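You operate a simulated robot arm through the tools that you are given. There is no shell and no other tool. Be economical: measure what you need, move in short steps, check, and stop when the job is done.

You run a simulated robot arm. Do the job below in one go: nothing can be reset, and whatever is moved stays where it is left.

## Task
Top up the yellow cell to FULL from the water pot.
Fine: flap up, stand the pot over the hole, press its button till the gauge reads FULL and no higher. Pot back on the charge post, flap and seat lid shut, fingers clear. Key and charge dial stay off; leave the other cells; spill no more than a spoonful. Set down upright: water pot.

Only the result counts: the job must be done as asked and must still hold three seconds after the hand-in. Knocking over, shifting, dropping, spilling or breaking anything else fails it. A push-on lid holds only when it is set on centred and level and pressed home; a screw cap is set on level and turned clockwise until tight.

## Robot
A 7-joint arm with a two-finger gripper, on a carriage that runs on a rail from [22, -1682] to [-1, 97] (x, y) and turns from -94 to 239 degrees about z. Base frame: it is fixed where the carriage stands at the start and does not move with it; the origin is on the floor, on the carriage's upright axis, x ahead of it, y to its left, z up. Lengths are in mm, angles in degrees, forces in N, time in s.
With the tool pointing down near the work surface it reaches from about 360 to 780 mm from the robot's upright axis, wherever it stands. Its first joint turns from -166.0 to 166.0 degrees. Places, roughly: blue cell gauge [500, 300, 700]; charge dial [200, 900, 900]; green cell gauge [500, 600, 700]; hole in the yellow cell plate [500, 400, 800]; level lever [500, 0, 1000]; seat lid [1000, 700, 1200]; top of the charge post [100, 700, 800]; truck key [500, 100, 1000]; water button [100, 700, 900]; yellow cell flap [500, 400, 800]; yellow cell gauge [500, 400, 700]. Payload 2.45 kg.
The TCP is the grasp point, 23 mm short of the fingertips. In the tool frame z runs along the fingers and y along their closing line. Largest opening 72 mm; the body of the gripper starts 40 mm behind the TCP.
Orientation is that of the tool frame in the base frame, as [roll, pitch, yaw] about the fixed x, y, z axes, in that order (R = Rz(yaw) Ry(pitch) Rx(roll)). With the fingers straight down and closing along the base's y, the tool's x points along the base's -x, its y along +y and its z along -z.

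## Interface
- The arm moves only by the tool step_arm. Its argument "motion" is a list that holds one entry, the list of rows, each a list of 7 numbers: the shift along the tool's x, y, z in mm, then the turn, a rotation vector about the tool's x, y, z in degrees, then the closure, from 0 (fully open) to 1 (shut). In form: [[[x, y, z, wx, wy, wz, claw], ...]]. A call has 1 to 20 rows; each row shifts and turns the commanded pose from where the row before left it, along the tool's axes as they then stand. Rows are played at 5 a second. More than 50 mm and 8.6 degrees between two rows, or a gripper value outside its range, and nothing of the call is played. Where a pose cannot be reached the arm comes as near as it can. A force on the tool above 60 N (or 10 N above the force at the start of the call, whichever is more), or a blocked arm, ends the call early, and 0.2 s more pass. The fingers move at their own pace (about 72 mm/s each) and stop on an object; they squeeze with about 28 N. The grip force told is the motor's: it shows also when the fingers shut on nothing. Time passes only in rows, and 0.2 s behind the last, so rows that do not move let the fingers close. It gives the time, the measured TCP pose, the force on the tool (base axes), the opening and the grip force at its end, in the units of the frame above (readings bear some noise), with the torque about the TCP (base axes, N m) and any sound that the robot's microphone picked up.
- Cameras (640 x 400 px; columns grow to the right, rows downward): "scene" is now at [18.8, 226.2, 1543.7]; the picture's right is [0.47, -0.88, 0.00], its down [-0.44, -0.23, -0.87] and it looks along [0.77, 0.41, -0.49] (base axes); focal length 214 px, centre (320, 200). "wrist" rides on the gripper at [78, 17, -66] in the tool frame; the picture's right is [-0.22, 0.98, 0.00], its down [-0.56, -0.12, -0.82] and it looks along [-0.80, -0.18, 0.57] (tool axes); focal length 234 px, centre (320, 200). There is no depth. A picture from a camera that has moved, and an enlarged one, comes with that camera's place and axes in the base frame and with its lens.
- get_image(camera): a new picture of that camera. The clock stands still meanwhile.
- lift_body(by): slides the trunk up (or, below 0, down) by that many mm; the arm and the scene camera ride with it, the base frame stays. It gives what a move gives, with no picture.
- base_move(legs): drives the robot by 1 to 6 legs, each [ahead, left, turn to the left] in mm, mm and degrees, along the robot's own axes; the way and the turn of a leg run together, so that a leg with both is an arc; at most 1500 mm and 180 degrees a leg. The arm and the cameras ride along, it lands a little off, and it stops where it bumps. It keeps to its track: a leg is cut to what the track allows. It gives what a move gives.
- aim_head(pan, tilt): turns the head with the scene camera to pan (to the left, within 155 degrees either way) and tilt (down, from -29 to 69), counted from straight ahead of the robot. It gives what a move gives.
- close_up(camera, box): a new picture of the part [left, top, right, bottom] of that camera's present view, enlarged. The clock stands still meanwhile.
- close_job(): hands the job in; it is judged then, once.

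Work in short steps. Places have to be worked out from the pictures, the camera data and where the tool is seen: move nearer, look again, correct. Check each grasp and each placing, and mend what went wrong. You have 120 turns and 78 pictures in all, those below and enlarged ones among them. Open the gripper and draw the arm clear of the work before you hand the job in, unless the task says otherwise; then end with one line.

The tools are called after "Call:" as name(argument=value, ...) on one line, values as JSON. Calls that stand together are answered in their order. step_arm: Moves the arm, as the interface text tells. Its arguments: {"type":"object","properties":{"motion":{"type":"array","items":{"type":"array","items":{"type":"array","items":{"type":"number"}}}}},"required":["motion"]} The other tools are called the same way: lift_body (by) slides the trunk up or down; base_move (legs) drives the base; aim_head (pan, tilt) turns the head that bears the scene camera; get_image (camera) takes a picture; close_up (camera, box) takes an enlarged picture of a part of a camera's view; close_job () hands the job in.

At the start:

```text
time_s: 0.0
tcp_pos: [221.8, 243.4, 1421.9]
tool_rot: [179.9, 0.0, -180.0]
force: [0.0, 0.1, 0.4]
wrist_torque: [0.0, -0.01, 0.0]
width: 72.0
gripper_force: 0.2
trunk travel left (down, up): [-525.0, 65.0]
robot x, y, heading: [-2.2, 5.0, -0.1]
head pan, tilt: [27.8, 29.5]
```

scene: 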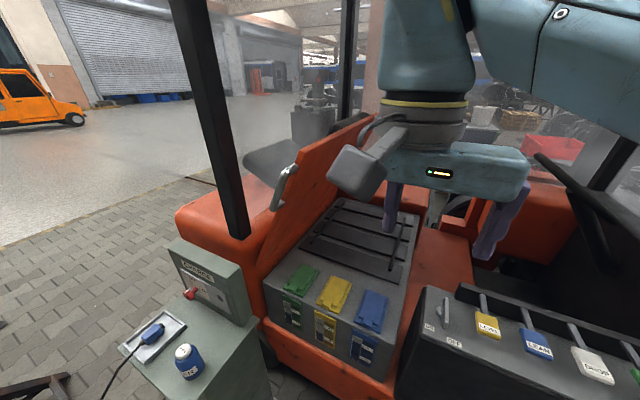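
wrist: 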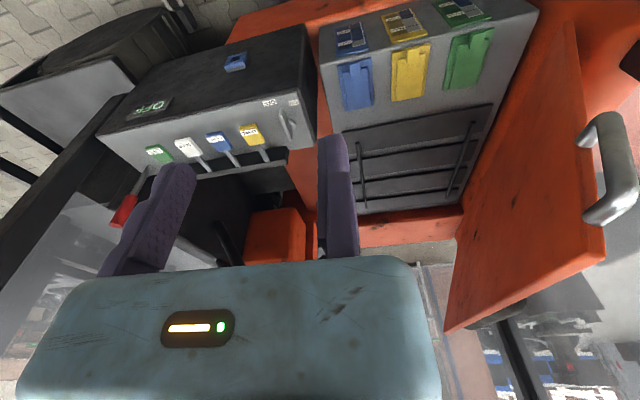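

The seat lid stands open, the three cells are in view and the blue pot stands on the post. I take enlarged views of the pot and the cells.

Call:
close_up(camera="scene", box=[110, 230, 270, 400])

Call:
close_up(camera="scene", box=[260, 240, 420, 390])

Call:
close_up(camera="wrist", box=[310, 0, 510, 130])

```text
2.35 times, centred on (190, 315) of scene
camera zoom: at [18.8, 226.2, 1543.7], right [0.47, -0.88, 0.0], down [-0.44, -0.23, -0.87], along [0.77, 0.41, -0.49], focal length 505 px, centre (626, -71)
```

zoom: 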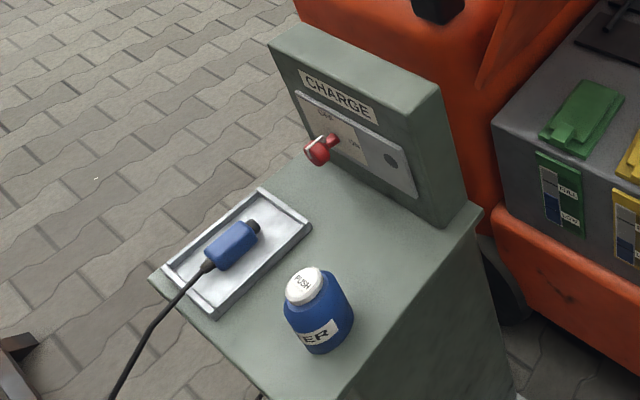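

```text
2.67 times, centred on (340, 315) of scene
camera zoom: at [18.8, 226.2, 1543.7], right [0.47, -0.88, 0.0], down [-0.44, -0.23, -0.87], along [0.77, 0.41, -0.49], focal length 572 px, centre (267, -107)
```

zoom: 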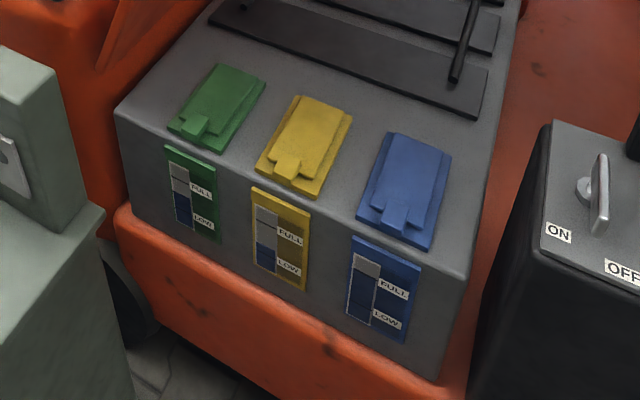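

```text
3.08 times, centred on (410, 65) of wrist
camera zoom: at [144.9, 259.3, 1486.5], right [0.22, 0.98, 0.0], down [0.56, -0.12, 0.82], along [0.8, -0.18, -0.57], focal length 720 px, centre (43, 615)
```

zoom: 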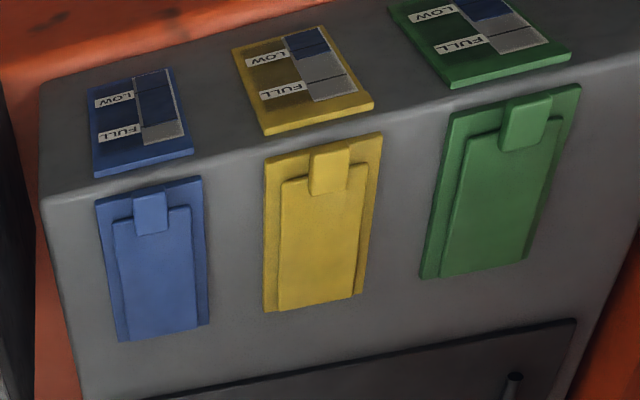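

Triangulating puts the yellow tab near (470, 432, 833). I move the hand closer to see the flap and gauge.

Call:
step_arm(motion=[[[-8, 19, 35, 0, 0, 0, 0], [-8, 19, 35, 0, 0, 0, 0], [-8, 19, 35, 0, 0, 0, 0], [-8, 19, 35, 0, 0, 0, 0], [-8, 19, 35, 0, 0, 0, 0], [-8, 19, 35, 0, 0, 0, 0], [-8, 19, 35, 0, 0, 0, 0], [-8, 19, 35, 0, 0, 0, 0], [-8, 19, 35, 0, 0, 0, 0], [-8, 19, 35, 0, 0, 0, 0], [-8, 19, 35, 0, 0, 0, 0]]])

Call:
get_image(camera="wrist")

Call:
get_image(camera="scene")

```text
time_s: 2.4
tcp_pos: [309.9, 451.2, 1036.0]
tool_rot: [-180.0, -0.1, -179.9]
force: [1.1, -0.4, -0.3]
wrist_torque: [-0.01, 0.04, 0.01]
width: 71.9
gripper_force: 0.0
trunk travel left (down, up): [-525.0, 65.0]
robot x, y, heading: [2.4, 0.5, -0.2]
head pan, tilt: [27.8, 29.5]
```

```text
72 pictures are left
camera wrist: at [232.9, 469.1, 1101.6], right [0.22, 0.98, 0.0], down [0.56, -0.12, 0.82], along [0.8, -0.18, -0.57], focal length 234 px, centre (320, 200)
```

wrist: 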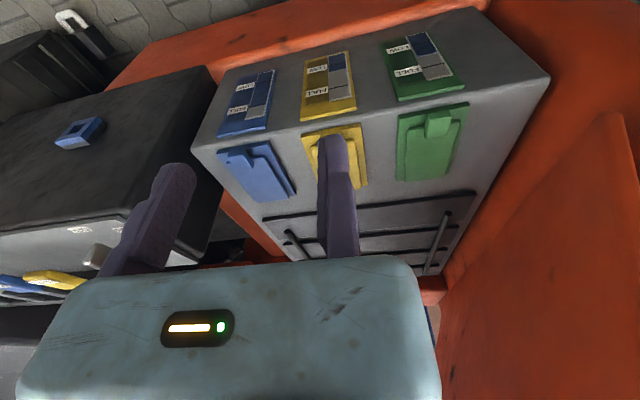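

```text
71 pictures are left
camera scene: at [18.7, 226.2, 1543.7], right [0.47, -0.88, 0.0], down [-0.44, -0.23, -0.87], along [0.77, 0.41, -0.49], focal length 214 px, centre (320, 200)
```

scene: 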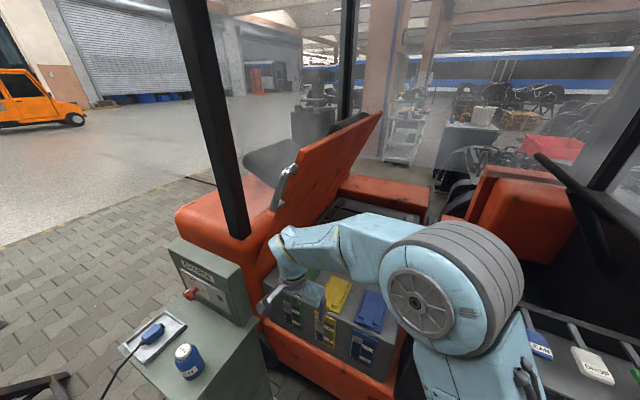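

The right finger hides the flap. I shift the hand to the right and a bit lower for a clear view.

Call:
step_arm(motion=[[[0, -35, 20, 0, 0, 0, 0], [0, -35, 20, 0, 0, 0, 0], [0, -35, 20, 0, 0, 0, 0]]])

Call:
close_up(camera="wrist", box=[300, 0, 540, 150])

```text
time_s: 3.2
tcp_pos: [309.2, 345.7, 976.7]
tool_rot: [179.9, 0.1, -179.8]
force: [-0.4, -1.2, 0.3]
wrist_torque: [0.01, 0.02, 0.0]
width: 71.7
gripper_force: 0.1
trunk travel left (down, up): [-525.0, 65.0]
robot x, y, heading: [-1.0, 3.2, 0.3]
head pan, tilt: [27.8, 29.5]
```

```text
2.67 times, centred on (420, 75) of wrist
camera zoom: at [232.8, 363.2, 1042.4], right [0.22, 0.98, 0.0], down [0.56, -0.13, 0.82], along [0.8, -0.18, -0.57], focal length 624 px, centre (53, 533)
```

zoom: 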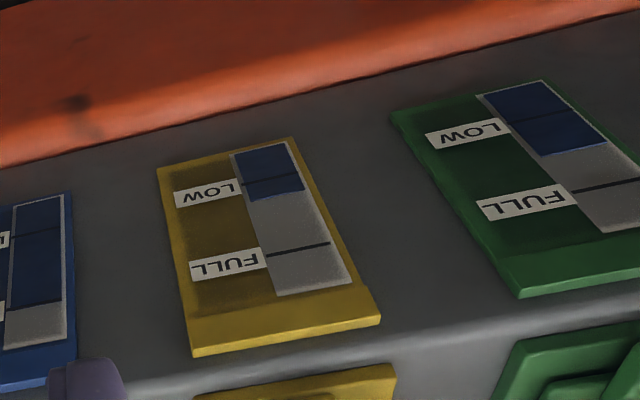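

The gauge is readable: water stands just above LOW. Now the flap itself, in the lower part of this same view.

Call:
close_up(camera="wrist", box=[340, 80, 540, 205])

```text
3.20 times, centred on (440, 142) of wrist
camera zoom: at [232.8, 363.2, 1042.4], right [0.22, 0.98, 0.0], down [0.56, -0.13, 0.82], along [0.8, -0.18, -0.57], focal length 749 px, centre (-64, 384)
```

zoom: 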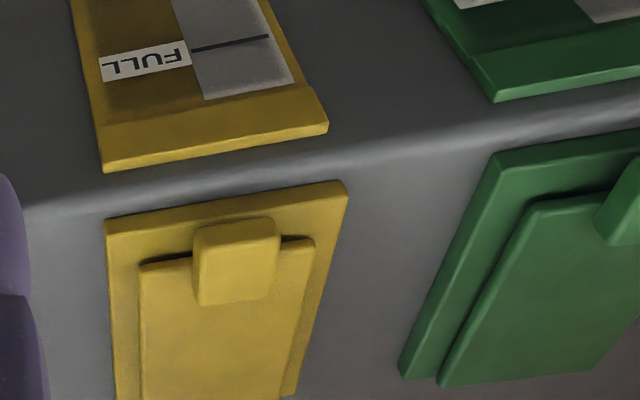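

The yellow tab is a raised block about 32 mm wide, x ≈ 452–490, y ≈ 416–448, top near z 833, with the hinge at the back (x ≈ 590). I'll come over it with the tool tilted 40° (fingers pointing forward-down), half open.

Call:
step_arm(motion=[[[-27, 21.5, 5, 0, 0, 0, 0.3], [-27, 21.5, 5, 0, 0, 0, 0.3], [-27, 21.5, 5, 0, 0, 0, 0.3], [-27, 21.5, 5, 0, 0, 0, 0.3], [0, 0, 0, 0, -8, 0, 0.3], [0, 0, 0, 0, -8, 0, 0.3], [0, 0, 0, 0, -8, 0, 0.3], [0, 0, 0, 0, -8, 0, 0.3], [0, 0, 0, 0, -8, 0, 0.3], [0, 0, 0, 0, 0, 0, 0.3]]])

Call:
get_image(camera="wrist")

Call:
close_up(camera="scene", box=[240, 220, 440, 345])

```text
time_s: 5.4
tcp_pos: [417.3, 433.4, 957.0]
tool_rot: [-180.0, 40.0, -180.0]
force: [-0.2, 0.4, -0.6]
wrist_torque: [-0.02, 0.01, -0.02]
width: 50.7
gripper_force: 0.0
trunk travel left (down, up): [-525.0, 65.0]
robot x, y, heading: [0.3, -1.6, 0.2]
head pan, tilt: [27.8, 29.5]
```

```text
68 pictures are left
camera wrist: at [316.9, 449.7, 956.8], right [0.17, 0.98, 0.14], down [-0.1, -0.13, 0.99], along [0.98, -0.18, 0.08], focal length 234 px, centre (320, 200)
```

wrist: 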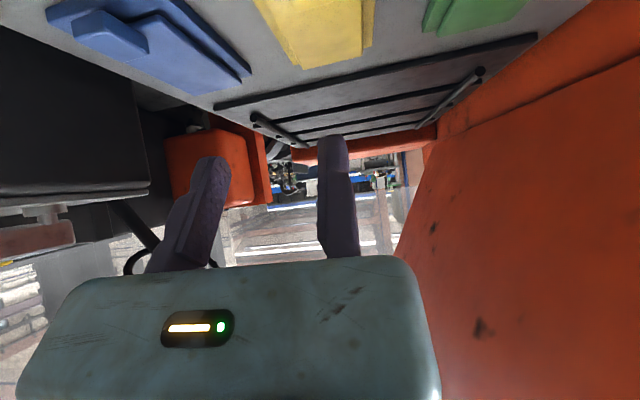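

```text
3.20 times, centred on (340, 282) of scene
camera zoom: at [18.2, 226.4, 1543.7], right [0.47, -0.88, 0.0], down [-0.44, -0.23, -0.87], along [0.77, 0.41, -0.49], focal length 686 px, centre (256, -64)
```

zoom: 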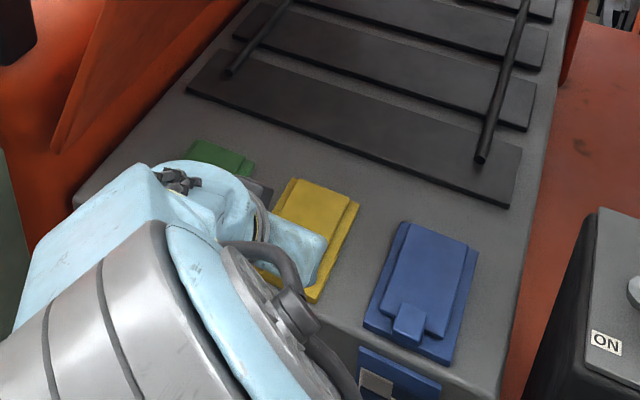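

The hinge end of the flap confirms y ≈ 433. I descend to just above the expected flap surface, fingers straddling the tab.

Call:
step_arm(motion=[[[7.3, 0, 26.5, 0, 0, 0, 0.3], [7.3, 0, 26.5, 0, 0, 0, 0.3], [7.3, 0, 26.5, 0, 0, 0, 0.3], [7.3, 0, 26.5, 0, 0, 0, 0.3], [0, 0, 0, 0, 0, 0, 0.3]]])

Call:
get_image(camera="wrist")

```text
time_s: 6.6
tcp_pos: [463.6, 432.6, 858.8]
tool_rot: [179.7, 40.2, 179.9]
force: [-8.8, 0.1, 23.1]
wrist_torque: [0.06, -0.01, -0.09]
width: 50.4
gripper_force: 0.1
trunk travel left (down, up): [-525.0, 65.0]
robot x, y, heading: [4.2, -0.3, 0.1]
head pan, tilt: [27.8, 29.5]
```

```text
66 pictures are left
camera wrist: at [362.8, 449.3, 857.4], right [0.16, 0.98, 0.14], down [-0.1, -0.13, 0.99], along [0.98, -0.18, 0.08], focal length 234 px, centre (320, 200)
```

wrist: 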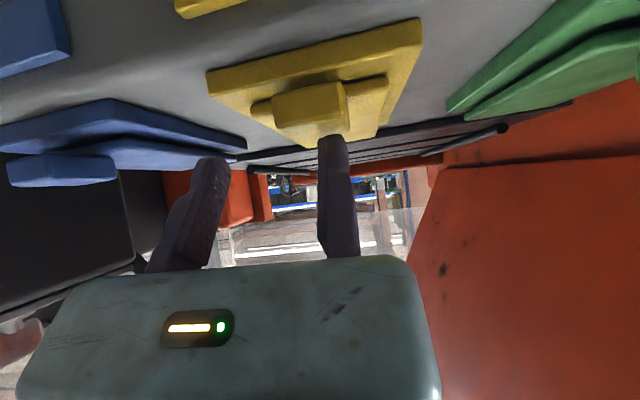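

There's 23 N of contact already. I zoom to see what the fingertips touch.

Call:
close_up(camera="wrist", box=[180, 10, 440, 172])

```text
2.46 times, centred on (310, 91) of wrist
camera zoom: at [362.8, 449.3, 857.4], right [0.16, 0.98, 0.14], down [-0.1, -0.13, 0.99], along [0.98, -0.18, 0.08], focal length 576 px, centre (345, 468)
```

zoom: 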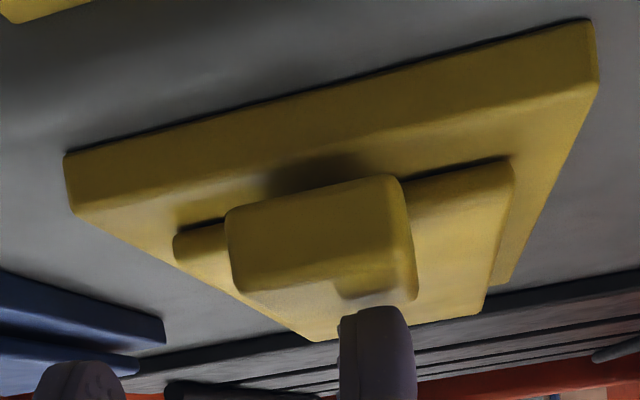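

The picture shows the right finger resting on the tab's right part, and the left finger far outside. So the fingers sit about 24 mm further to −y than the camera data suggest. I'll back up, shift +y and look again.

Call:
step_arm(motion=[[[-9, 0, -11, 0, 0, 0, 0.3], [0, 12, 0, 0, 0, 0, 0.3], [0, 12, 0, 0, 0, 0, 0.3], [0, 0, 0, 0, 0, 0, 0.3]]])

Call:
close_up(camera="wrist", box=[120, 10, 440, 210])

Call:
close_up(camera="scene", box=[240, 220, 440, 345])

```text
time_s: 7.6
tcp_pos: [463.6, 456.8, 870.1]
tool_rot: [180.0, 39.9, 179.9]
force: [-0.3, 0.0, 0.3]
wrist_torque: [-0.03, -0.01, 0.03]
width: 50.4
gripper_force: 0.0
trunk travel left (down, up): [-525.0, 65.0]
robot x, y, heading: [2.7, -1.7, 0.1]
head pan, tilt: [27.8, 29.5]
```

```text
2.00 times, centred on (280, 110) of wrist
camera zoom: at [363.1, 473.1, 870.2], right [0.17, 0.98, 0.14], down [-0.1, -0.12, 0.99], along [0.98, -0.18, 0.07], focal length 468 px, centre (400, 380)
```

zoom: 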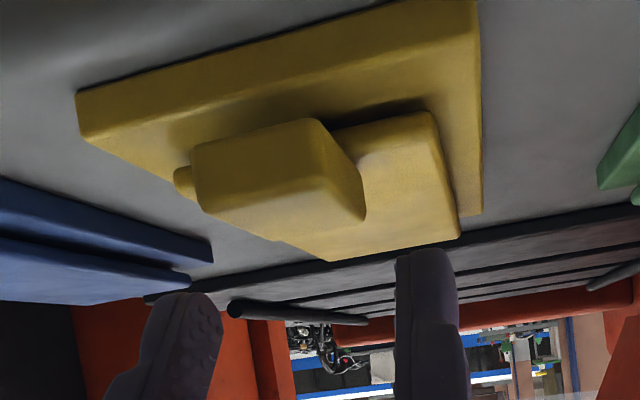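

```text
3.20 times, centred on (340, 282) of scene
camera zoom: at [18.8, 226.3, 1543.7], right [0.47, -0.88, 0.0], down [-0.44, -0.23, -0.87], along [0.77, 0.41, -0.49], focal length 686 px, centre (256, -64)
```

zoom: 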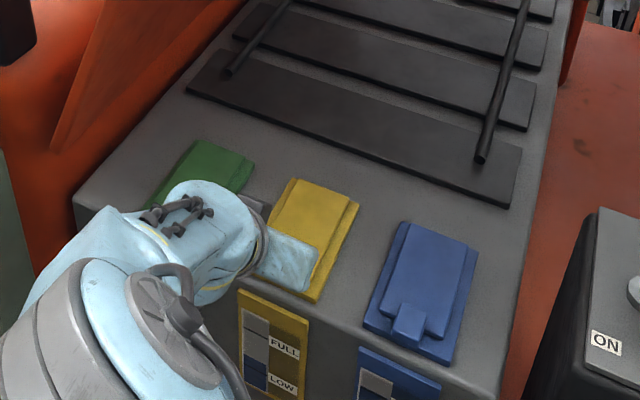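

Now the tab lies between the fingers, slightly left of centre. I correct −5 mm in y and x, then lower beside the tab.

Call:
step_arm(motion=[[[3.8, -5, -3.2, 0, 0, 0, 0.3], [4.5, 0, 5.4, 0, 0, 0, 0.3], [4.5, 0, 5.4, 0, 0, 0, 0.3], [4.5, 0, 5.4, 0, 0, 0, 0.3], [0, 0, 0, 0, 0, 0, 0.3]]])

Call:
close_up(camera="wrist", box=[120, 10, 440, 210])

```text
time_s: 8.8
tcp_pos: [458.2, 452.5, 851.2]
tool_rot: [-180.0, 40.1, -180.0]
force: [-0.3, -0.8, 0.6]
wrist_torque: [-0.03, -0.01, 0.01]
width: 50.5
gripper_force: 0.0
trunk travel left (down, up): [-525.0, 65.0]
robot x, y, heading: [-2.8, -2.0, -0.1]
head pan, tilt: [27.8, 29.5]
```

```text
2.00 times, centred on (280, 110) of wrist
camera zoom: at [357.8, 468.2, 849.9], right [0.17, 0.98, 0.14], down [-0.1, -0.13, 0.99], along [0.98, -0.18, 0.07], focal length 468 px, centre (400, 380)
```

zoom: 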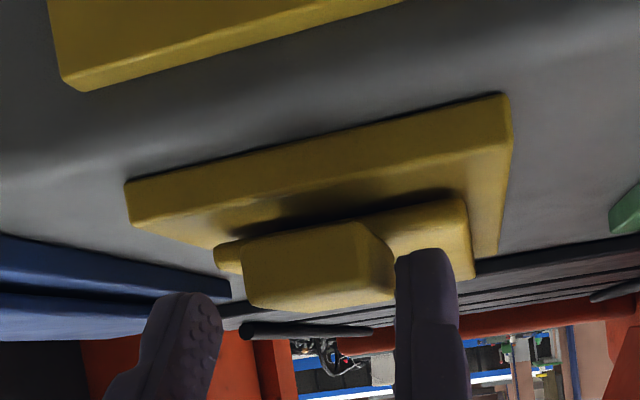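

No contact, and the fingertips are now beside the tab. I lower a few more mm feeling for the flap surface.

Call:
step_arm(motion=[[[1.6, 0, 1.9, 0, 0, 0, 0.3], [1.6, 0, 1.9, 0, 0, 0, 0.3], [0, 0, 0, 0, 0, 0, 0.3]]])

```text
time_s: 9.6
tcp_pos: [458.2, 451.9, 845.6]
tool_rot: [180.0, 40.1, 180.0]
force: [-0.1, -0.2, 0.0]
wrist_torque: [0.02, 0.0, 0.01]
width: 50.3
gripper_force: 0.1
trunk travel left (down, up): [-525.0, 65.0]
robot x, y, heading: [-3.3, -2.5, 0.0]
head pan, tilt: [27.8, 29.5]
```

Still free. A little lower, then I close on the tab.

Call:
step_arm(motion=[[[1.3, 0, 1.5, 0, 0, 0, 0.3], [1.3, 0, 1.5, 0, 0, 0, 0.3], [0, 0, 0, 0, 0, 0, 0.3]]])

Call:
close_up(camera="wrist", box=[120, 10, 440, 210])

```text
time_s: 10.4
tcp_pos: [458.1, 451.8, 842.2]
tool_rot: [-180.0, 40.0, 180.0]
force: [0.3, -0.7, -0.7]
wrist_torque: [0.01, 0.01, 0.02]
width: 50.5
gripper_force: 0.1
trunk travel left (down, up): [-525.0, 65.0]
robot x, y, heading: [-2.0, 1.6, -0.0]
head pan, tilt: [27.8, 29.5]
```

```text
2.00 times, centred on (280, 110) of wrist
camera zoom: at [357.9, 468.4, 841.2], right [0.17, 0.98, 0.14], down [-0.1, -0.12, 0.99], along [0.98, -0.18, 0.07], focal length 468 px, centre (400, 380)
```

zoom: 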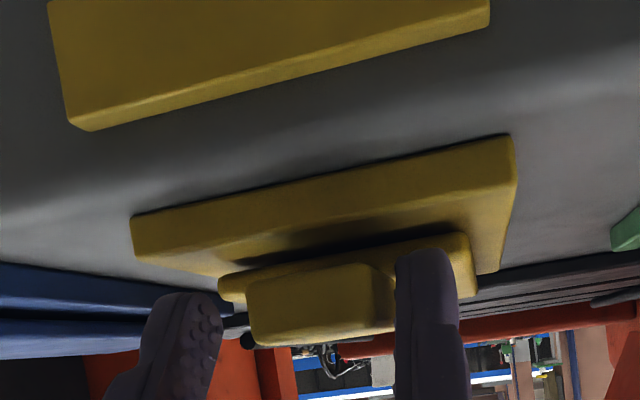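

Fingers bracket the tab well. I close.

Call:
step_arm(motion=[[[0, 0, 0, 0, 0, 0, 0.5], [0, 0, 0, 0, 0, 0, 0.7], [0, 0, 0, 0, 0, 0, 0.8], [0, 0, 0, 0, 0, 0, 0.8]]])

```text
time_s: 11.4
tcp_pos: [459.5, 450.0, 842.0]
tool_rot: [180.0, 40.0, 179.9]
force: [-1.8, -12.9, -0.8]
wrist_torque: [-0.06, 0.2, -0.03]
width: 31.6
gripper_force: 12.8
trunk travel left (down, up): [-525.0, 65.0]
robot x, y, heading: [4.1, 0.3, 0.2]
head pan, tilt: [27.8, 29.5]
```

Gripped at 31.6 mm, tab held. I ease the sideways load and swing up along the hinge arc (hinge taken at x ≈ 585, z ≈ 825), 20° first.

Call:
step_arm(motion=[[[0, -2, 0, 0, 0, 0, 0.9], [-8.6, 0, -7.2, 0, 5, 0, 0.9], [-8.6, 0, -7.2, 0, 5, 0, 0.9], [-8.6, 0, -7.2, 0, 5, 0, 0.9], [-8.6, 0, -7.2, 0, 5, 0, 0.9]]])

Call:
get_image(camera="wrist")

```text
time_s: 12.6
tcp_pos: [472.9, 448.4, 884.5]
tool_rot: [179.8, 20.0, 180.0]
force: [3.7, -11.9, 7.0]
wrist_torque: [0.29, -1.19, 0.57]
width: 29.3
gripper_force: 45.2
trunk travel left (down, up): [-525.0, 65.0]
robot x, y, heading: [1.5, 0.1, -0.0]
head pan, tilt: [27.8, 29.5]
```

```text
60 pictures are left
camera wrist: at [377.5, 465.0, 918.6], right [0.2, 0.98, 0.08], down [0.25, -0.13, 0.96], along [0.95, -0.18, -0.27], focal length 234 px, centre (320, 200)
```

wrist: 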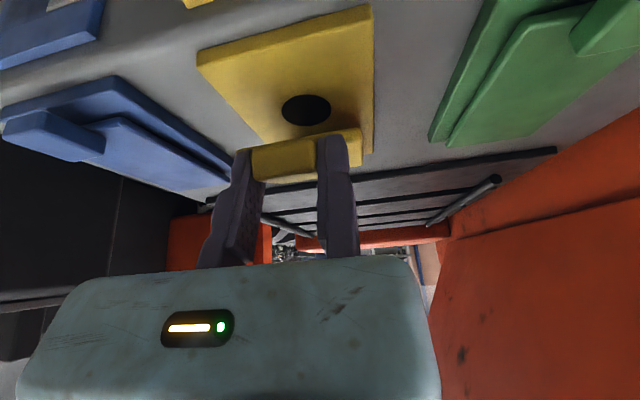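

The flap is rising and the hole shows near x 506, y 435. I continue the arc by 30°.

Call:
step_arm(motion=[[[-8.6, 0, -7.2, 0, 5, 0, 0.9], [-8.6, 0, -7.2, 0, 5, 0, 0.9], [-8.6, 0, -7.2, 0, 5, 0, 0.9], [-8.6, 0, -7.2, 0, 5, 0, 0.9], [-8.6, 0, -7.2, 0, 5, 0, 0.9], [-8.6, 0, -7.2, 0, 5, 0, 0.9]]])

Call:
get_image(camera="wrist")

```text
time_s: 14.0
tcp_pos: [514.5, 448.1, 935.1]
tool_rot: [179.8, -10.0, -179.9]
force: [-17.1, -21.2, 21.4]
wrist_torque: [-0.52, -0.22, 0.04]
width: 29.0
gripper_force: 45.5
trunk travel left (down, up): [-525.0, 65.0]
robot x, y, heading: [-0.5, 0.6, -0.1]
head pan, tilt: [27.8, 29.5]
```

```text
59 pictures are left
camera wrist: at [449.9, 465.0, 1012.6], right [0.21, 0.98, -0.04], down [0.69, -0.13, 0.71], along [0.69, -0.18, -0.7], focal length 234 px, centre (320, 200)
```

wrist: 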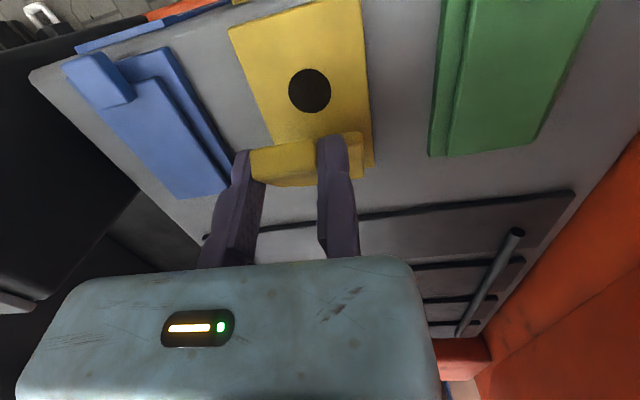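

About 50° open. The force says I push slightly toward the hinge and sideways, so I relax both and continue with a slightly larger radius.

Call:
step_arm(motion=[[[2, -3, -2.2, 0, 0, 0, 0.9], [-8.2, 0, -8, 0, 5, 0, 0.9], [-8.2, 0, -8, 0, 5, 0, 0.9], [-8.2, 0, -8, 0, 5, 0, 0.9], [-8.2, 0, -8, 0, 5, 0, 0.9]]])

```text
time_s: 15.2
tcp_pos: [545.4, 449.0, 951.7]
tool_rot: [179.8, -30.0, -179.5]
force: [6.9, 43.1, 15.5]
wrist_torque: [0.1, -2.11, 0.14]
width: 29.2
gripper_force: 44.7
out of reach, approached as far as the arm can: row 5
trunk travel left (down, up): [-525.0, 65.0]
robot x, y, heading: [-3.3, 1.0, 0.2]
head pan, tilt: [27.8, 29.5]
```

About 65° open, but the tilt has hit the reach limit. I'll now carry the tip along the arc while turning the tool back toward vertical, letting the tab pivot in the grip.

Call:
step_arm(motion=[[[-5.2, 2, -8.8, 0, -5, 0, 0.85], [-5.7, 0, -7, 0, -5, 0, 0.85], [-6.6, 0, -5.4, 0, -5, 0, 0.85]]])

Call:
get_image(camera="wrist")

```text
time_s: 16.0
tcp_pos: [569.9, 448.9, 962.0]
tool_rot: [179.9, -15.4, -179.9]
force: [-12.7, 35.7, -3.0]
wrist_torque: [0.21, 1.98, 0.26]
width: 29.1
gripper_force: 44.5
trunk travel left (down, up): [-525.0, 65.0]
robot x, y, heading: [1.3, -0.0, 0.0]
head pan, tilt: [27.8, 29.5]
```

```text
58 pictures are left
camera wrist: at [512.1, 465.5, 1045.7], right [0.21, 0.98, -0.06], down [0.76, -0.12, 0.64], along [0.62, -0.18, -0.76], focal length 234 px, centre (320, 200)
```

wrist: 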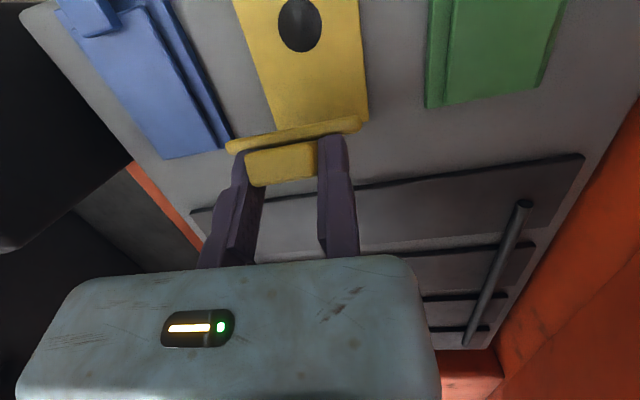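

The flap is near 80°, seen almost edge-on. I continue past vertical.

Call:
step_arm(motion=[[[-7.4, 2, -4, 0, -5, 0, 0.85], [-8.1, 0, -2, 0, -5, 0, 0.85], [-8.3, 0, -0.4, 0, -5, 0, 0.85]]])

Call:
get_image(camera="wrist")

```text
time_s: 16.8
tcp_pos: [592.6, 449.1, 970.1]
tool_rot: [179.6, 0.1, 179.9]
force: [-14.7, 25.2, 22.0]
wrist_torque: [-0.26, 1.8, -0.28]
width: 29.3
gripper_force: 44.6
trunk travel left (down, up): [-525.0, 65.0]
robot x, y, heading: [3.8, -1.9, -0.1]
head pan, tilt: [27.8, 29.5]
```

```text
57 pictures are left
camera wrist: at [516.9, 465.9, 1034.5], right [0.22, 0.98, 0.01], down [0.56, -0.13, 0.82], along [0.8, -0.17, -0.57], focal length 234 px, centre (320, 200)
```

wrist: 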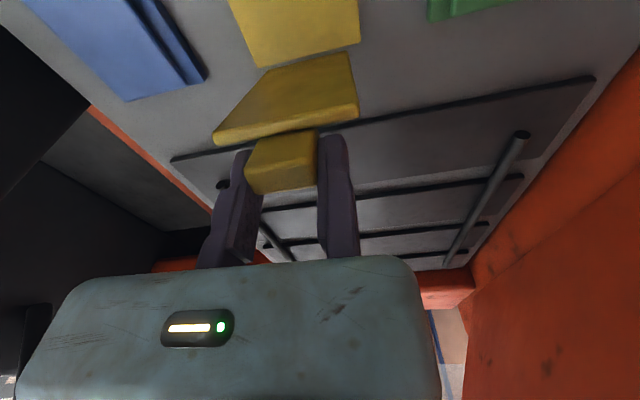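

The flap is about vertical with the hinge near x ≈ 600. I push a bit further back so it stays past vertical.

Call:
step_arm(motion=[[[-8, 1, -1, 0, 0, 0, 0.85], [-8, 0, 0, 0, 0, 0, 0.85], [-8, 0, 1, 0, 0, 0, 0.85]]])

Call:
get_image(camera="wrist")

```text
time_s: 17.6
tcp_pos: [618.6, 450.1, 966.7]
tool_rot: [180.0, -0.1, -180.0]
force: [-31.4, 7.5, 11.4]
wrist_torque: [0.45, 0.87, -0.61]
width: 29.6
gripper_force: 45.0
trunk travel left (down, up): [-525.0, 65.0]
robot x, y, heading: [-0.2, 0.7, -0.1]
head pan, tilt: [27.8, 29.5]
```

```text
56 pictures are left
camera wrist: at [540.1, 466.5, 1031.7], right [0.22, 0.98, 0.0], down [0.56, -0.12, 0.82], along [0.8, -0.18, -0.57], focal length 234 px, centre (320, 200)
```

wrist: 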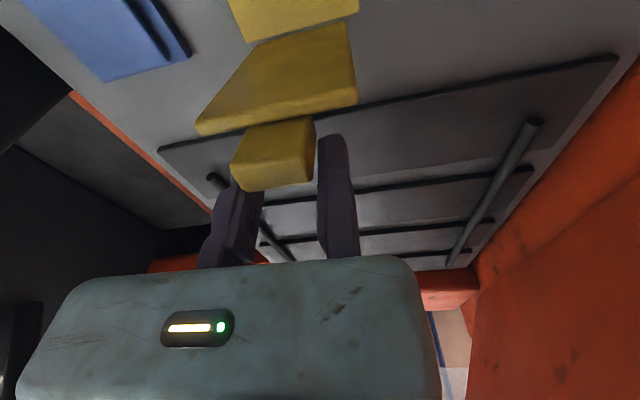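

Resistance grows (−31 N), so the flap is likely at its stop past vertical. I open the fingers in place and see if it stays.

Call:
step_arm(motion=[[[0, 0, 0, 0, 0, 0, 0.5], [0, 0, 0, 0, 0, 0, 0.2], [0, 0, 0, 0, 0, 0, 0.2], [0, 0, 0, 0, 0, 0, 0.2]]])

Call:
get_image(camera="wrist")

```text
time_s: 18.6
tcp_pos: [620.2, 449.3, 966.8]
tool_rot: [180.0, 0.0, -180.0]
force: [0.3, 1.1, 0.3]
wrist_torque: [0.01, 0.01, 0.0]
width: 57.5
gripper_force: 0.1
trunk travel left (down, up): [-525.0, 65.0]
robot x, y, heading: [3.5, 3.0, -0.2]
head pan, tilt: [27.8, 29.5]
```

```text
55 pictures are left
camera wrist: at [544.1, 465.5, 1031.1], right [0.22, 0.98, 0.0], down [0.56, -0.12, 0.82], along [0.8, -0.18, -0.57], focal length 234 px, centre (320, 200)
```

wrist: 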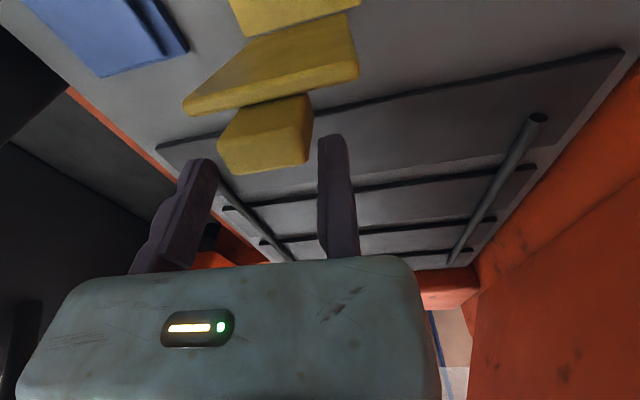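

It stays. I lift straight up and then back, and check with the scene camera.

Call:
step_arm(motion=[[[0, 0, -35, 0, 0, 0, 0.2], [0, 0, -40, 0, 0, 0, 0], [0, 0, -40, 0, 0, 0, 0], [40, 0, -5, 0, 0, 0, 0], [45, 0, 0, 0, 0, 0, 0], [45, 0, 0, 0, 0, 0, 0], [45, 0, 0, 0, 0, 0, 0], [45, 0, 0, 0, 0, 0, 0], [45, 0, 0, 0, 0, 0, 0]]])

Call:
get_image(camera="wrist")

Call:
get_image(camera="scene")

```text
time_s: 20.7
tcp_pos: [536.8, 475.7, 1102.4]
tool_rot: [-176.7, -2.3, 169.0]
force: [0.4, 0.9, -0.4]
wrist_torque: [0.01, 0.02, 0.01]
width: 72.1
gripper_force: 0.0
out of reach, approached as far as the arm can: row 2, 3, 4, 5, 6, 7, 8, 9
trunk travel left (down, up): [-525.0, 65.0]
robot x, y, heading: [3.2, -2.4, -1.0]
head pan, tilt: [27.8, 29.5]
stopped in row 9: the arm was blocked; the commanded pose is now the measured one
```

```text
54 pictures are left
camera wrist: at [468.3, 510.4, 1170.1], right [0.4, 0.92, -0.07], down [0.57, -0.19, 0.8], along [0.72, -0.36, -0.59], focal length 234 px, centre (320, 200)
```

wrist: 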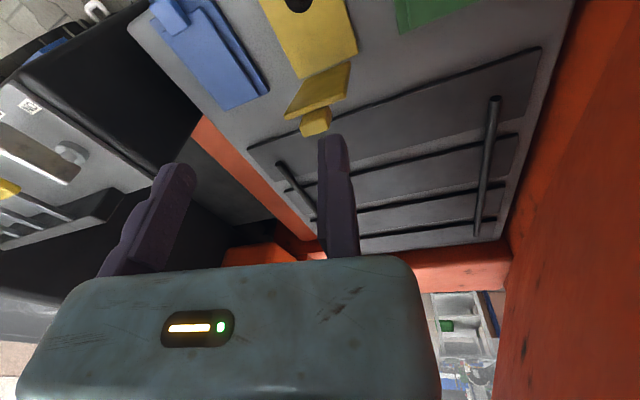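

```text
53 pictures are left
camera scene: at [26.2, 214.5, 1547.1], right [0.45, -0.89, -0.01], down [-0.44, -0.22, -0.87], along [0.78, 0.4, -0.49], focal length 214 px, centre (320, 200)
```

scene: 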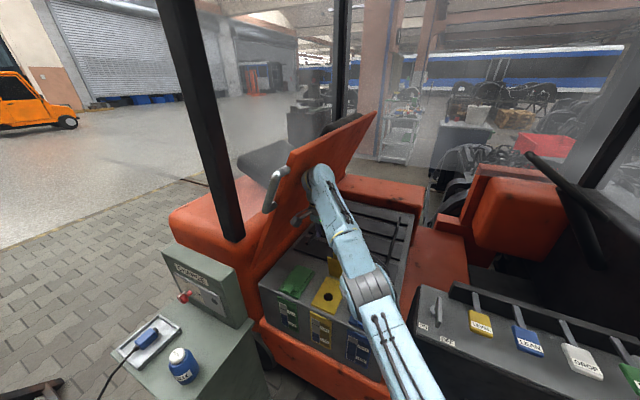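

The flap stays open. But the hand ran out of reach and the arm bumped the lid. I move it away from the lid (−x, −y) with small steps.

Call:
step_arm(motion=[[[20, -12, 5, 0, 0, 0, 0], [30, -20, 5, 0, 0, 0, 0], [30, -20, 0, 0, 0, 0, 0], [30, -20, 0, 0, 0, 0, 0]]])

Call:
get_image(camera="scene")

```text
time_s: 21.9
tcp_pos: [520.6, 467.6, 1107.3]
tool_rot: [-173.1, -3.9, 164.3]
force: [0.5, -0.3, -0.6]
wrist_torque: [0.02, 0.02, 0.0]
width: 72.1
gripper_force: 0.1
out of reach, approached as far as the arm can: row 1, 2, 3, 4
trunk travel left (down, up): [-525.0, 65.0]
robot x, y, heading: [0.2, -7.1, -1.6]
head pan, tilt: [27.8, 29.5]
stopped in row 4: the arm was blocked; the commanded pose is now the measured one
```

```text
52 pictures are left
camera scene: at [26.5, 209.4, 1548.3], right [0.44, -0.9, -0.01], down [-0.44, -0.21, -0.87], along [0.78, 0.39, -0.49], focal length 214 px, centre (320, 200)
```

scene: 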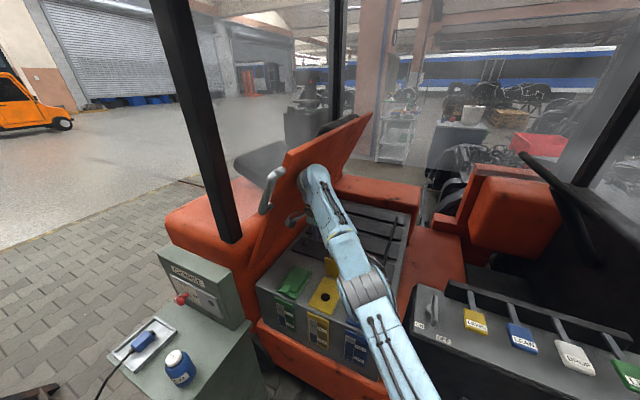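

The arm still presses against the lid. I drive the carriage 80 mm to the right to pull the arm off it; the hand is well above everything there.

Call:
base_move(legs=[[0, -80, 0]])

Call:
get_image(camera="scene")

```text
time_s: 22.9
tcp_pos: [515.1, 402.7, 1108.4]
tool_rot: [-173.4, -3.7, 165.2]
force: [0.2, 0.3, -0.2]
wrist_torque: [-0.01, -0.01, 0.0]
width: 71.9
gripper_force: 0.1
trunk travel left (down, up): [-525.0, 65.0]
robot x, y, heading: [0.5, -83.2, -1.3]
head pan, tilt: [27.8, 29.5]
```

```text
51 pictures are left
camera scene: at [25.3, 142.3, 1543.8], right [0.45, -0.9, 0.0], down [-0.44, -0.22, -0.87], along [0.78, 0.39, -0.49], focal length 214 px, centre (320, 200)
```

scene: 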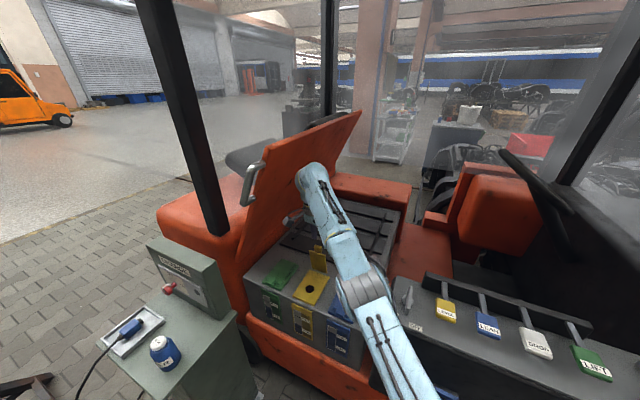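

Free now. I retract toward the robot (−x).

Call:
step_arm(motion=[[[38, -10, 0, 0, 0, 0, 0], [38, -10, 0, 0, 0, 0, 0], [38, -10, 0, 0, 0, 0, 0], [38, -10, 0, 0, 0, 0, 0]]])

```text
time_s: 24.1
tcp_pos: [432.6, 449.8, 1137.0]
tool_rot: [-172.3, -3.9, 162.4]
force: [-0.3, 0.0, -1.0]
wrist_torque: [-0.01, 0.03, -0.02]
width: 72.2
gripper_force: 0.0
out of reach, approached as far as the arm can: row 1, 2, 3, 4
trunk travel left (down, up): [-525.0, 65.0]
robot x, y, heading: [0.3, -86.4, -2.3]
head pan, tilt: [27.8, 29.5]
stopped in row 4: the arm was blocked; the commanded pose is now the measured one
```

It drifted and got blocked again, apparently a joint limit at this height. I go down and away from the lid instead.

Call:
step_arm(motion=[[[-4, -14, 25, 0, 0, 0, 0], [-4, -14, 25, 0, 0, 0, 0], [-4, -14, 25, 0, 0, 0, 0], [0, 0, 25, 0, 0, 0, 0]]])

Call:
get_image(camera="scene")

```text
time_s: 25.1
tcp_pos: [455.9, 461.1, 1067.2]
tool_rot: [-172.5, -3.8, 163.0]
force: [0.4, -0.3, 0.7]
wrist_torque: [0.01, 0.0, 0.0]
width: 71.8
gripper_force: 0.1
out of reach, approached as far as the arm can: row 1, 2, 3, 4
trunk travel left (down, up): [-525.0, 65.0]
robot x, y, heading: [-2.0, -82.5, -1.7]
head pan, tilt: [27.8, 29.5]
```

```text
50 pictures are left
camera scene: at [27.0, 140.7, 1543.8], right [0.44, -0.9, 0.0], down [-0.44, -0.22, -0.87], along [0.78, 0.38, -0.49], focal length 214 px, centre (320, 200)
```

scene: 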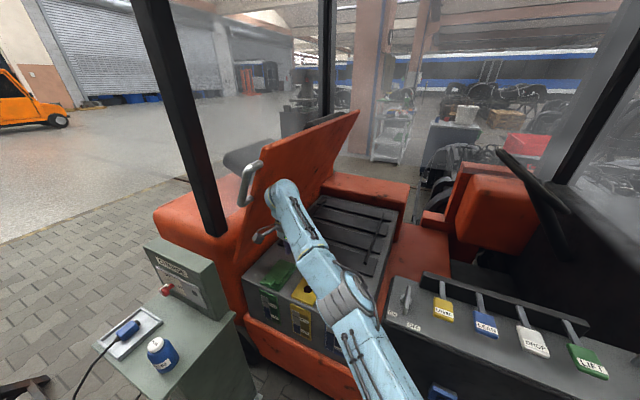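

The wrist seems folded to its limit. I tilt the hand forward (fingers outward) to relieve it and come lower.

Call:
step_arm(motion=[[[0, -5, 0, 0, -6, 0, 0], [0, -5, 0, 0, -6, 0, 0], [0, -5, 0, 0, -6, 0, 0], [0, -5, 0, 0, -6, 0, 0], [0, -5, 0, 0, -6, 0, 0]]])

```text
time_s: 26.5
tcp_pos: [495.9, 460.4, 1089.5]
tool_rot: [-171.9, 25.8, 165.1]
force: [-0.4, -0.1, -0.4]
wrist_torque: [0.03, 0.0, -0.02]
width: 72.0
gripper_force: 0.1
out of reach, approached as far as the arm can: row 1, 2, 3, 4, 5
trunk travel left (down, up): [-525.0, 65.0]
robot x, y, heading: [-1.6, -89.5, -2.4]
head pan, tilt: [27.8, 29.5]
stopped in row 5: the arm was blocked; the commanded pose is now the measured one
```

Still constrained. I turn the head to look at the whole arm and find what holds it.

Call:
aim_head(pan=35, tilt=60)

Call:
get_image(camera="scene")

Call:
get_image(camera="wrist")

```text
time_s: 27.5
tcp_pos: [494.0, 460.0, 1089.2]
tool_rot: [-171.9, 25.7, 165.2]
force: [-0.5, 0.3, 0.3]
wrist_torque: [0.0, -0.03, 0.01]
width: 72.0
gripper_force: 0.0
trunk travel left (down, up): [-525.0, 65.0]
robot x, y, heading: [0.3, -86.8, -2.3]
head pan, tilt: [35.0, 60.0]
```

```text
49 pictures are left
camera scene: at [3.8, 127.9, 1502.2], right [0.54, -0.84, -0.01], down [-0.73, -0.47, -0.5], along [0.42, 0.28, -0.86], focal length 214 px, centre (320, 200)
```

scene: 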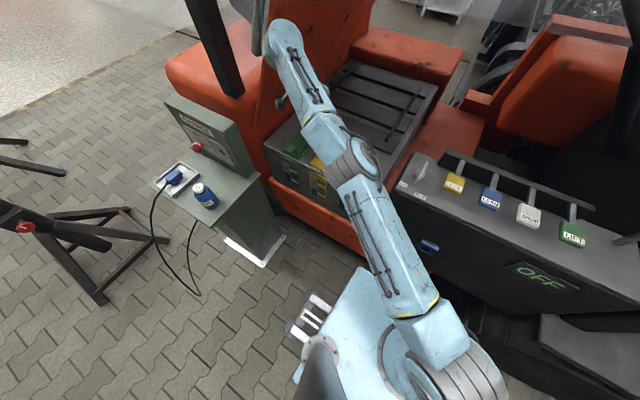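

```text
48 pictures are left
camera wrist: at [407.9, 510.8, 1111.1], right [0.5, 0.87, -0.03], down [0.14, -0.05, 0.99], along [0.86, -0.49, -0.14], focal length 234 px, centre (320, 200)
```

wrist: 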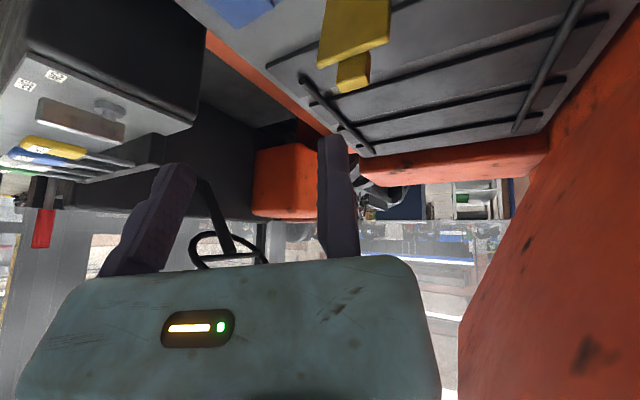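

The arm is stretched dead straight, a singular pose. I command straight back toward the shoulder (−x, −y) so that the elbow bends.

Call:
step_arm(motion=[[[16, -42, -2, 0, 0, 0, 0], [16, -42, -2, 0, 0, 0, 0], [16, -42, -2, 0, 0, 0, 0], [16, -42, -2, 0, 0, 0, 0], [16, -42, -2, 0, 0, 0, 0]]])

Call:
get_image(camera="scene")

```text
time_s: 28.9
tcp_pos: [480.8, 442.4, 1097.7]
tool_rot: [-165.8, 24.5, 164.8]
force: [0.4, 0.3, 0.3]
wrist_torque: [-0.01, 0.0, 0.03]
width: 72.0
gripper_force: 0.0
out of reach, approached as far as the arm can: row 1, 2, 3, 4, 5
trunk travel left (down, up): [-525.0, 65.0]
robot x, y, heading: [-0.8, -89.7, -2.9]
head pan, tilt: [35.0, 60.0]
stopped in row 5: the arm was blocked; the commanded pose is now the measured one
```

```text
47 pictures are left
camera scene: at [6.3, 126.0, 1505.4], right [0.53, -0.85, -0.01], down [-0.73, -0.46, -0.5], along [0.42, 0.27, -0.86], focal length 214 px, centre (320, 200)
```

scene: 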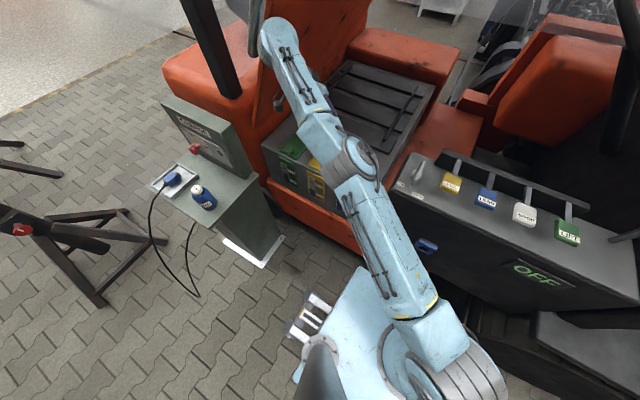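

The wrist housing presses against the lid. I drive the carriage 200 mm to the right to get free space, the hand staying above all things there.

Call:
base_move(legs=[[0, -200, 0]])

Call:
step_arm(motion=[[[16, -30, -2, 0, 0, 0, 0], [16, -30, -2, 0, 0, 0, 0], [16, -30, -2, 0, 0, 0, 0], [16, -30, -2, 0, 0, 0, 0]]])

Call:
get_image(camera="scene")

```text
time_s: 30.5
tcp_pos: [478.8, 249.5, 1096.4]
tool_rot: [-165.8, 24.5, 165.2]
force: [0.3, -0.1, 0.1]
wrist_torque: [0.01, -0.01, 0.0]
width: 72.3
gripper_force: 0.0
trunk travel left (down, up): [-525.0, 65.0]
robot x, y, heading: [3.9, -289.3, -2.7]
head pan, tilt: [35.0, 60.0]
```

```text
time_s: 31.5
tcp_pos: [436.9, 255.7, 1138.1]
tool_rot: [-165.8, 24.5, 165.0]
force: [-0.6, 0.4, -0.4]
wrist_torque: [0.01, -0.03, 0.0]
width: 72.2
gripper_force: 0.2
out of reach, approached as far as the arm can: row 1, 2, 3, 4
trunk travel left (down, up): [-525.0, 65.0]
robot x, y, heading: [2.5, -286.4, -3.1]
head pan, tilt: [35.0, 60.0]
```

```text
46 pictures are left
camera scene: at [7.7, -66.7, 1500.8], right [0.53, -0.85, 0.0], down [-0.73, -0.46, -0.5], along [0.42, 0.27, -0.87], focal length 214 px, centre (320, 200)
```

scene: 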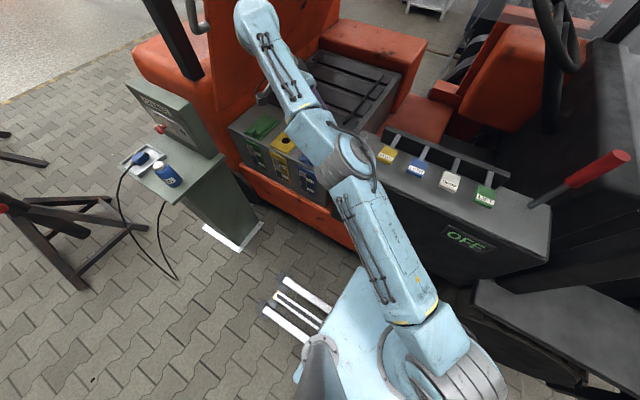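

Free of contact now, but the elbow is still straight. I demand a sideways-left and inward motion, which should make the elbow bend.

Call:
step_arm(motion=[[[22.6, 28, -15, 0, 0, 0, 0], [22.6, 28, -15, 0, 0, 0, 0], [22.6, 28, -15, 0, 0, 0, 0], [22.6, 28, -15, 0, 0, 0, 0], [22.6, 28, -15, 0, 0, 0, 0], [0, 0, 0, 0, 0, 0, 0]]])

Call:
get_image(camera="scene")

```text
time_s: 32.9
tcp_pos: [329.9, 322.6, 1079.2]
tool_rot: [-166.0, 24.6, 165.2]
force: [-0.2, 0.3, -0.7]
wrist_torque: [-0.01, 0.0, -0.01]
width: 72.1
gripper_force: 0.1
out of reach, approached as far as the arm can: row 1, 2, 3, 4, 5
trunk travel left (down, up): [-525.0, 65.0]
robot x, y, heading: [3.3, -287.4, -3.1]
head pan, tilt: [35.0, 60.0]
```

```text
45 pictures are left
camera scene: at [7.4, -66.7, 1500.8], right [0.53, -0.85, 0.0], down [-0.73, -0.46, -0.5], along [0.42, 0.27, -0.87], focal length 214 px, centre (320, 200)
```

scene: 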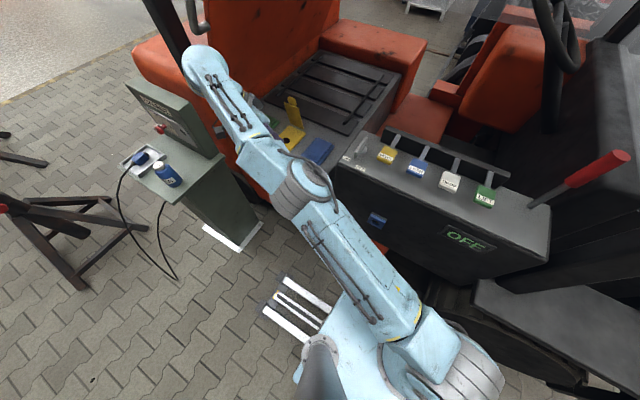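

The last row was reached; the elbow is bending again. I move inward (−y) to fold it further.

Call:
step_arm(motion=[[[-9, -38, 10, 0, 0, 0, 0], [-9, -38, 10, 0, 0, 0, 0], [-9, -38, 10, 0, 0, 0, 0], [-9, -38, 10, 0, 0, 0, 0], [0, 0, 0, 0, 0, 0, 0]]])

```text
time_s: 34.1
tcp_pos: [322.0, 161.0, 1095.0]
tool_rot: [-165.9, 24.6, 165.2]
force: [-0.4, -0.8, 0.0]
wrist_torque: [0.01, -0.02, 0.02]
width: 71.8
gripper_force: 0.1
trunk travel left (down, up): [-525.0, 65.0]
robot x, y, heading: [6.1, -285.6, -3.0]
head pan, tilt: [35.0, 60.0]
```

Control is back. I restore the straight-down orientation.

Call:
step_arm(motion=[[[0, 0, 0, -3.38, 4.5, -3.5, 0], [0, 0, 0, -3.38, 4.5, -3.5, 0], [0, 0, 0, -3.38, 4.5, -3.5, 0], [0, 0, 0, -3.38, 4.5, -3.5, 0], [0, 0, 0, -3.38, 4.5, -3.5, 0], [0, 0, 0, 0, 0, 0, 0]]])

Call:
base_move(legs=[[0, 260, 3]])

Call:
aim_head(pan=50, tilt=45)

Call:
get_image(camera="scene")

```text
time_s: 35.5
tcp_pos: [322.1, 163.0, 1093.6]
tool_rot: [179.9, 0.0, -180.0]
force: [1.6, 0.0, 0.1]
wrist_torque: [0.01, 0.04, 0.01]
width: 71.9
gripper_force: 0.1
trunk travel left (down, up): [-525.0, 65.0]
robot x, y, heading: [4.2, -287.2, -2.9]
head pan, tilt: [35.0, 60.0]
```

```text
time_s: 37.4
tcp_pos: [296.1, 432.5, 1092.6]
tool_rot: [-179.9, 0.0, -177.3]
force: [0.1, -0.5, 0.7]
wrist_torque: [0.02, -0.01, 0.01]
width: 72.2
gripper_force: 0.0
trunk travel left (down, up): [-525.0, 65.0]
robot x, y, heading: [1.0, -34.0, 0.3]
head pan, tilt: [35.0, 60.0]
```

```text
time_s: 38.2
tcp_pos: [296.4, 432.0, 1092.5]
tool_rot: [-179.8, 0.0, -177.3]
force: [1.2, -0.5, -0.6]
wrist_torque: [0.02, -0.01, -0.02]
width: 72.0
gripper_force: 0.0
trunk travel left (down, up): [-525.0, 65.0]
robot x, y, heading: [-4.2, -31.0, 0.0]
head pan, tilt: [50.0, 45.0]
```

```text
44 pictures are left
camera scene: at [-8.6, 211.4, 1520.2], right [0.77, -0.64, 0.0], down [-0.46, -0.54, -0.71], along [0.45, 0.54, -0.71], focal length 214 px, centre (320, 200)
```

scene: 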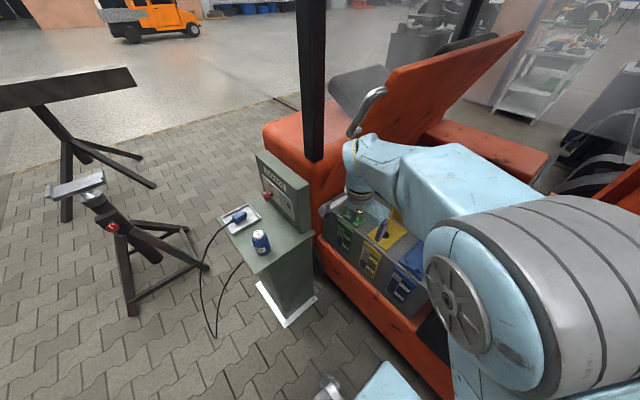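

The hand is recovered and the flap still stands open. I move the carriage left a bit and zoom on the pot.

Call:
base_move(legs=[[0, 80, 0]])

Call:
close_up(camera="scene", box=[180, 140, 340, 260])

```text
time_s: 39.2
tcp_pos: [296.0, 513.5, 1093.2]
tool_rot: [-179.8, 0.0, -177.3]
force: [-0.3, -0.9, -0.7]
wrist_torque: [-0.01, 0.02, -0.04]
width: 71.7
gripper_force: 0.0
trunk travel left (down, up): [-525.0, 65.0]
robot x, y, heading: [-2.3, 48.0, -0.1]
head pan, tilt: [50.0, 45.0]
```

```text
3.33 times, centred on (260, 200) of scene
camera zoom: at [-9.6, 292.1, 1520.3], right [0.77, -0.64, 0.0], down [-0.45, -0.54, -0.71], along [0.45, 0.54, -0.71], focal length 715 px, centre (520, 200)
```

zoom: 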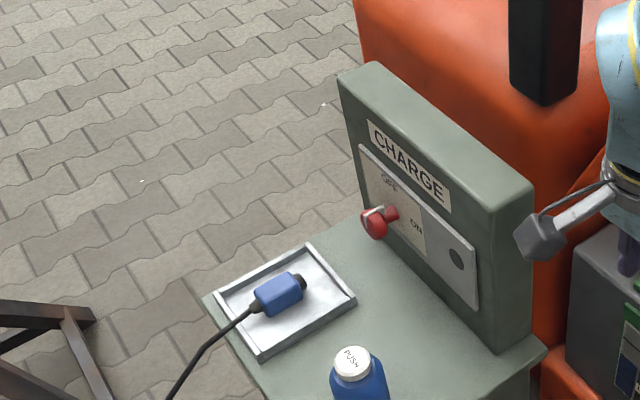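

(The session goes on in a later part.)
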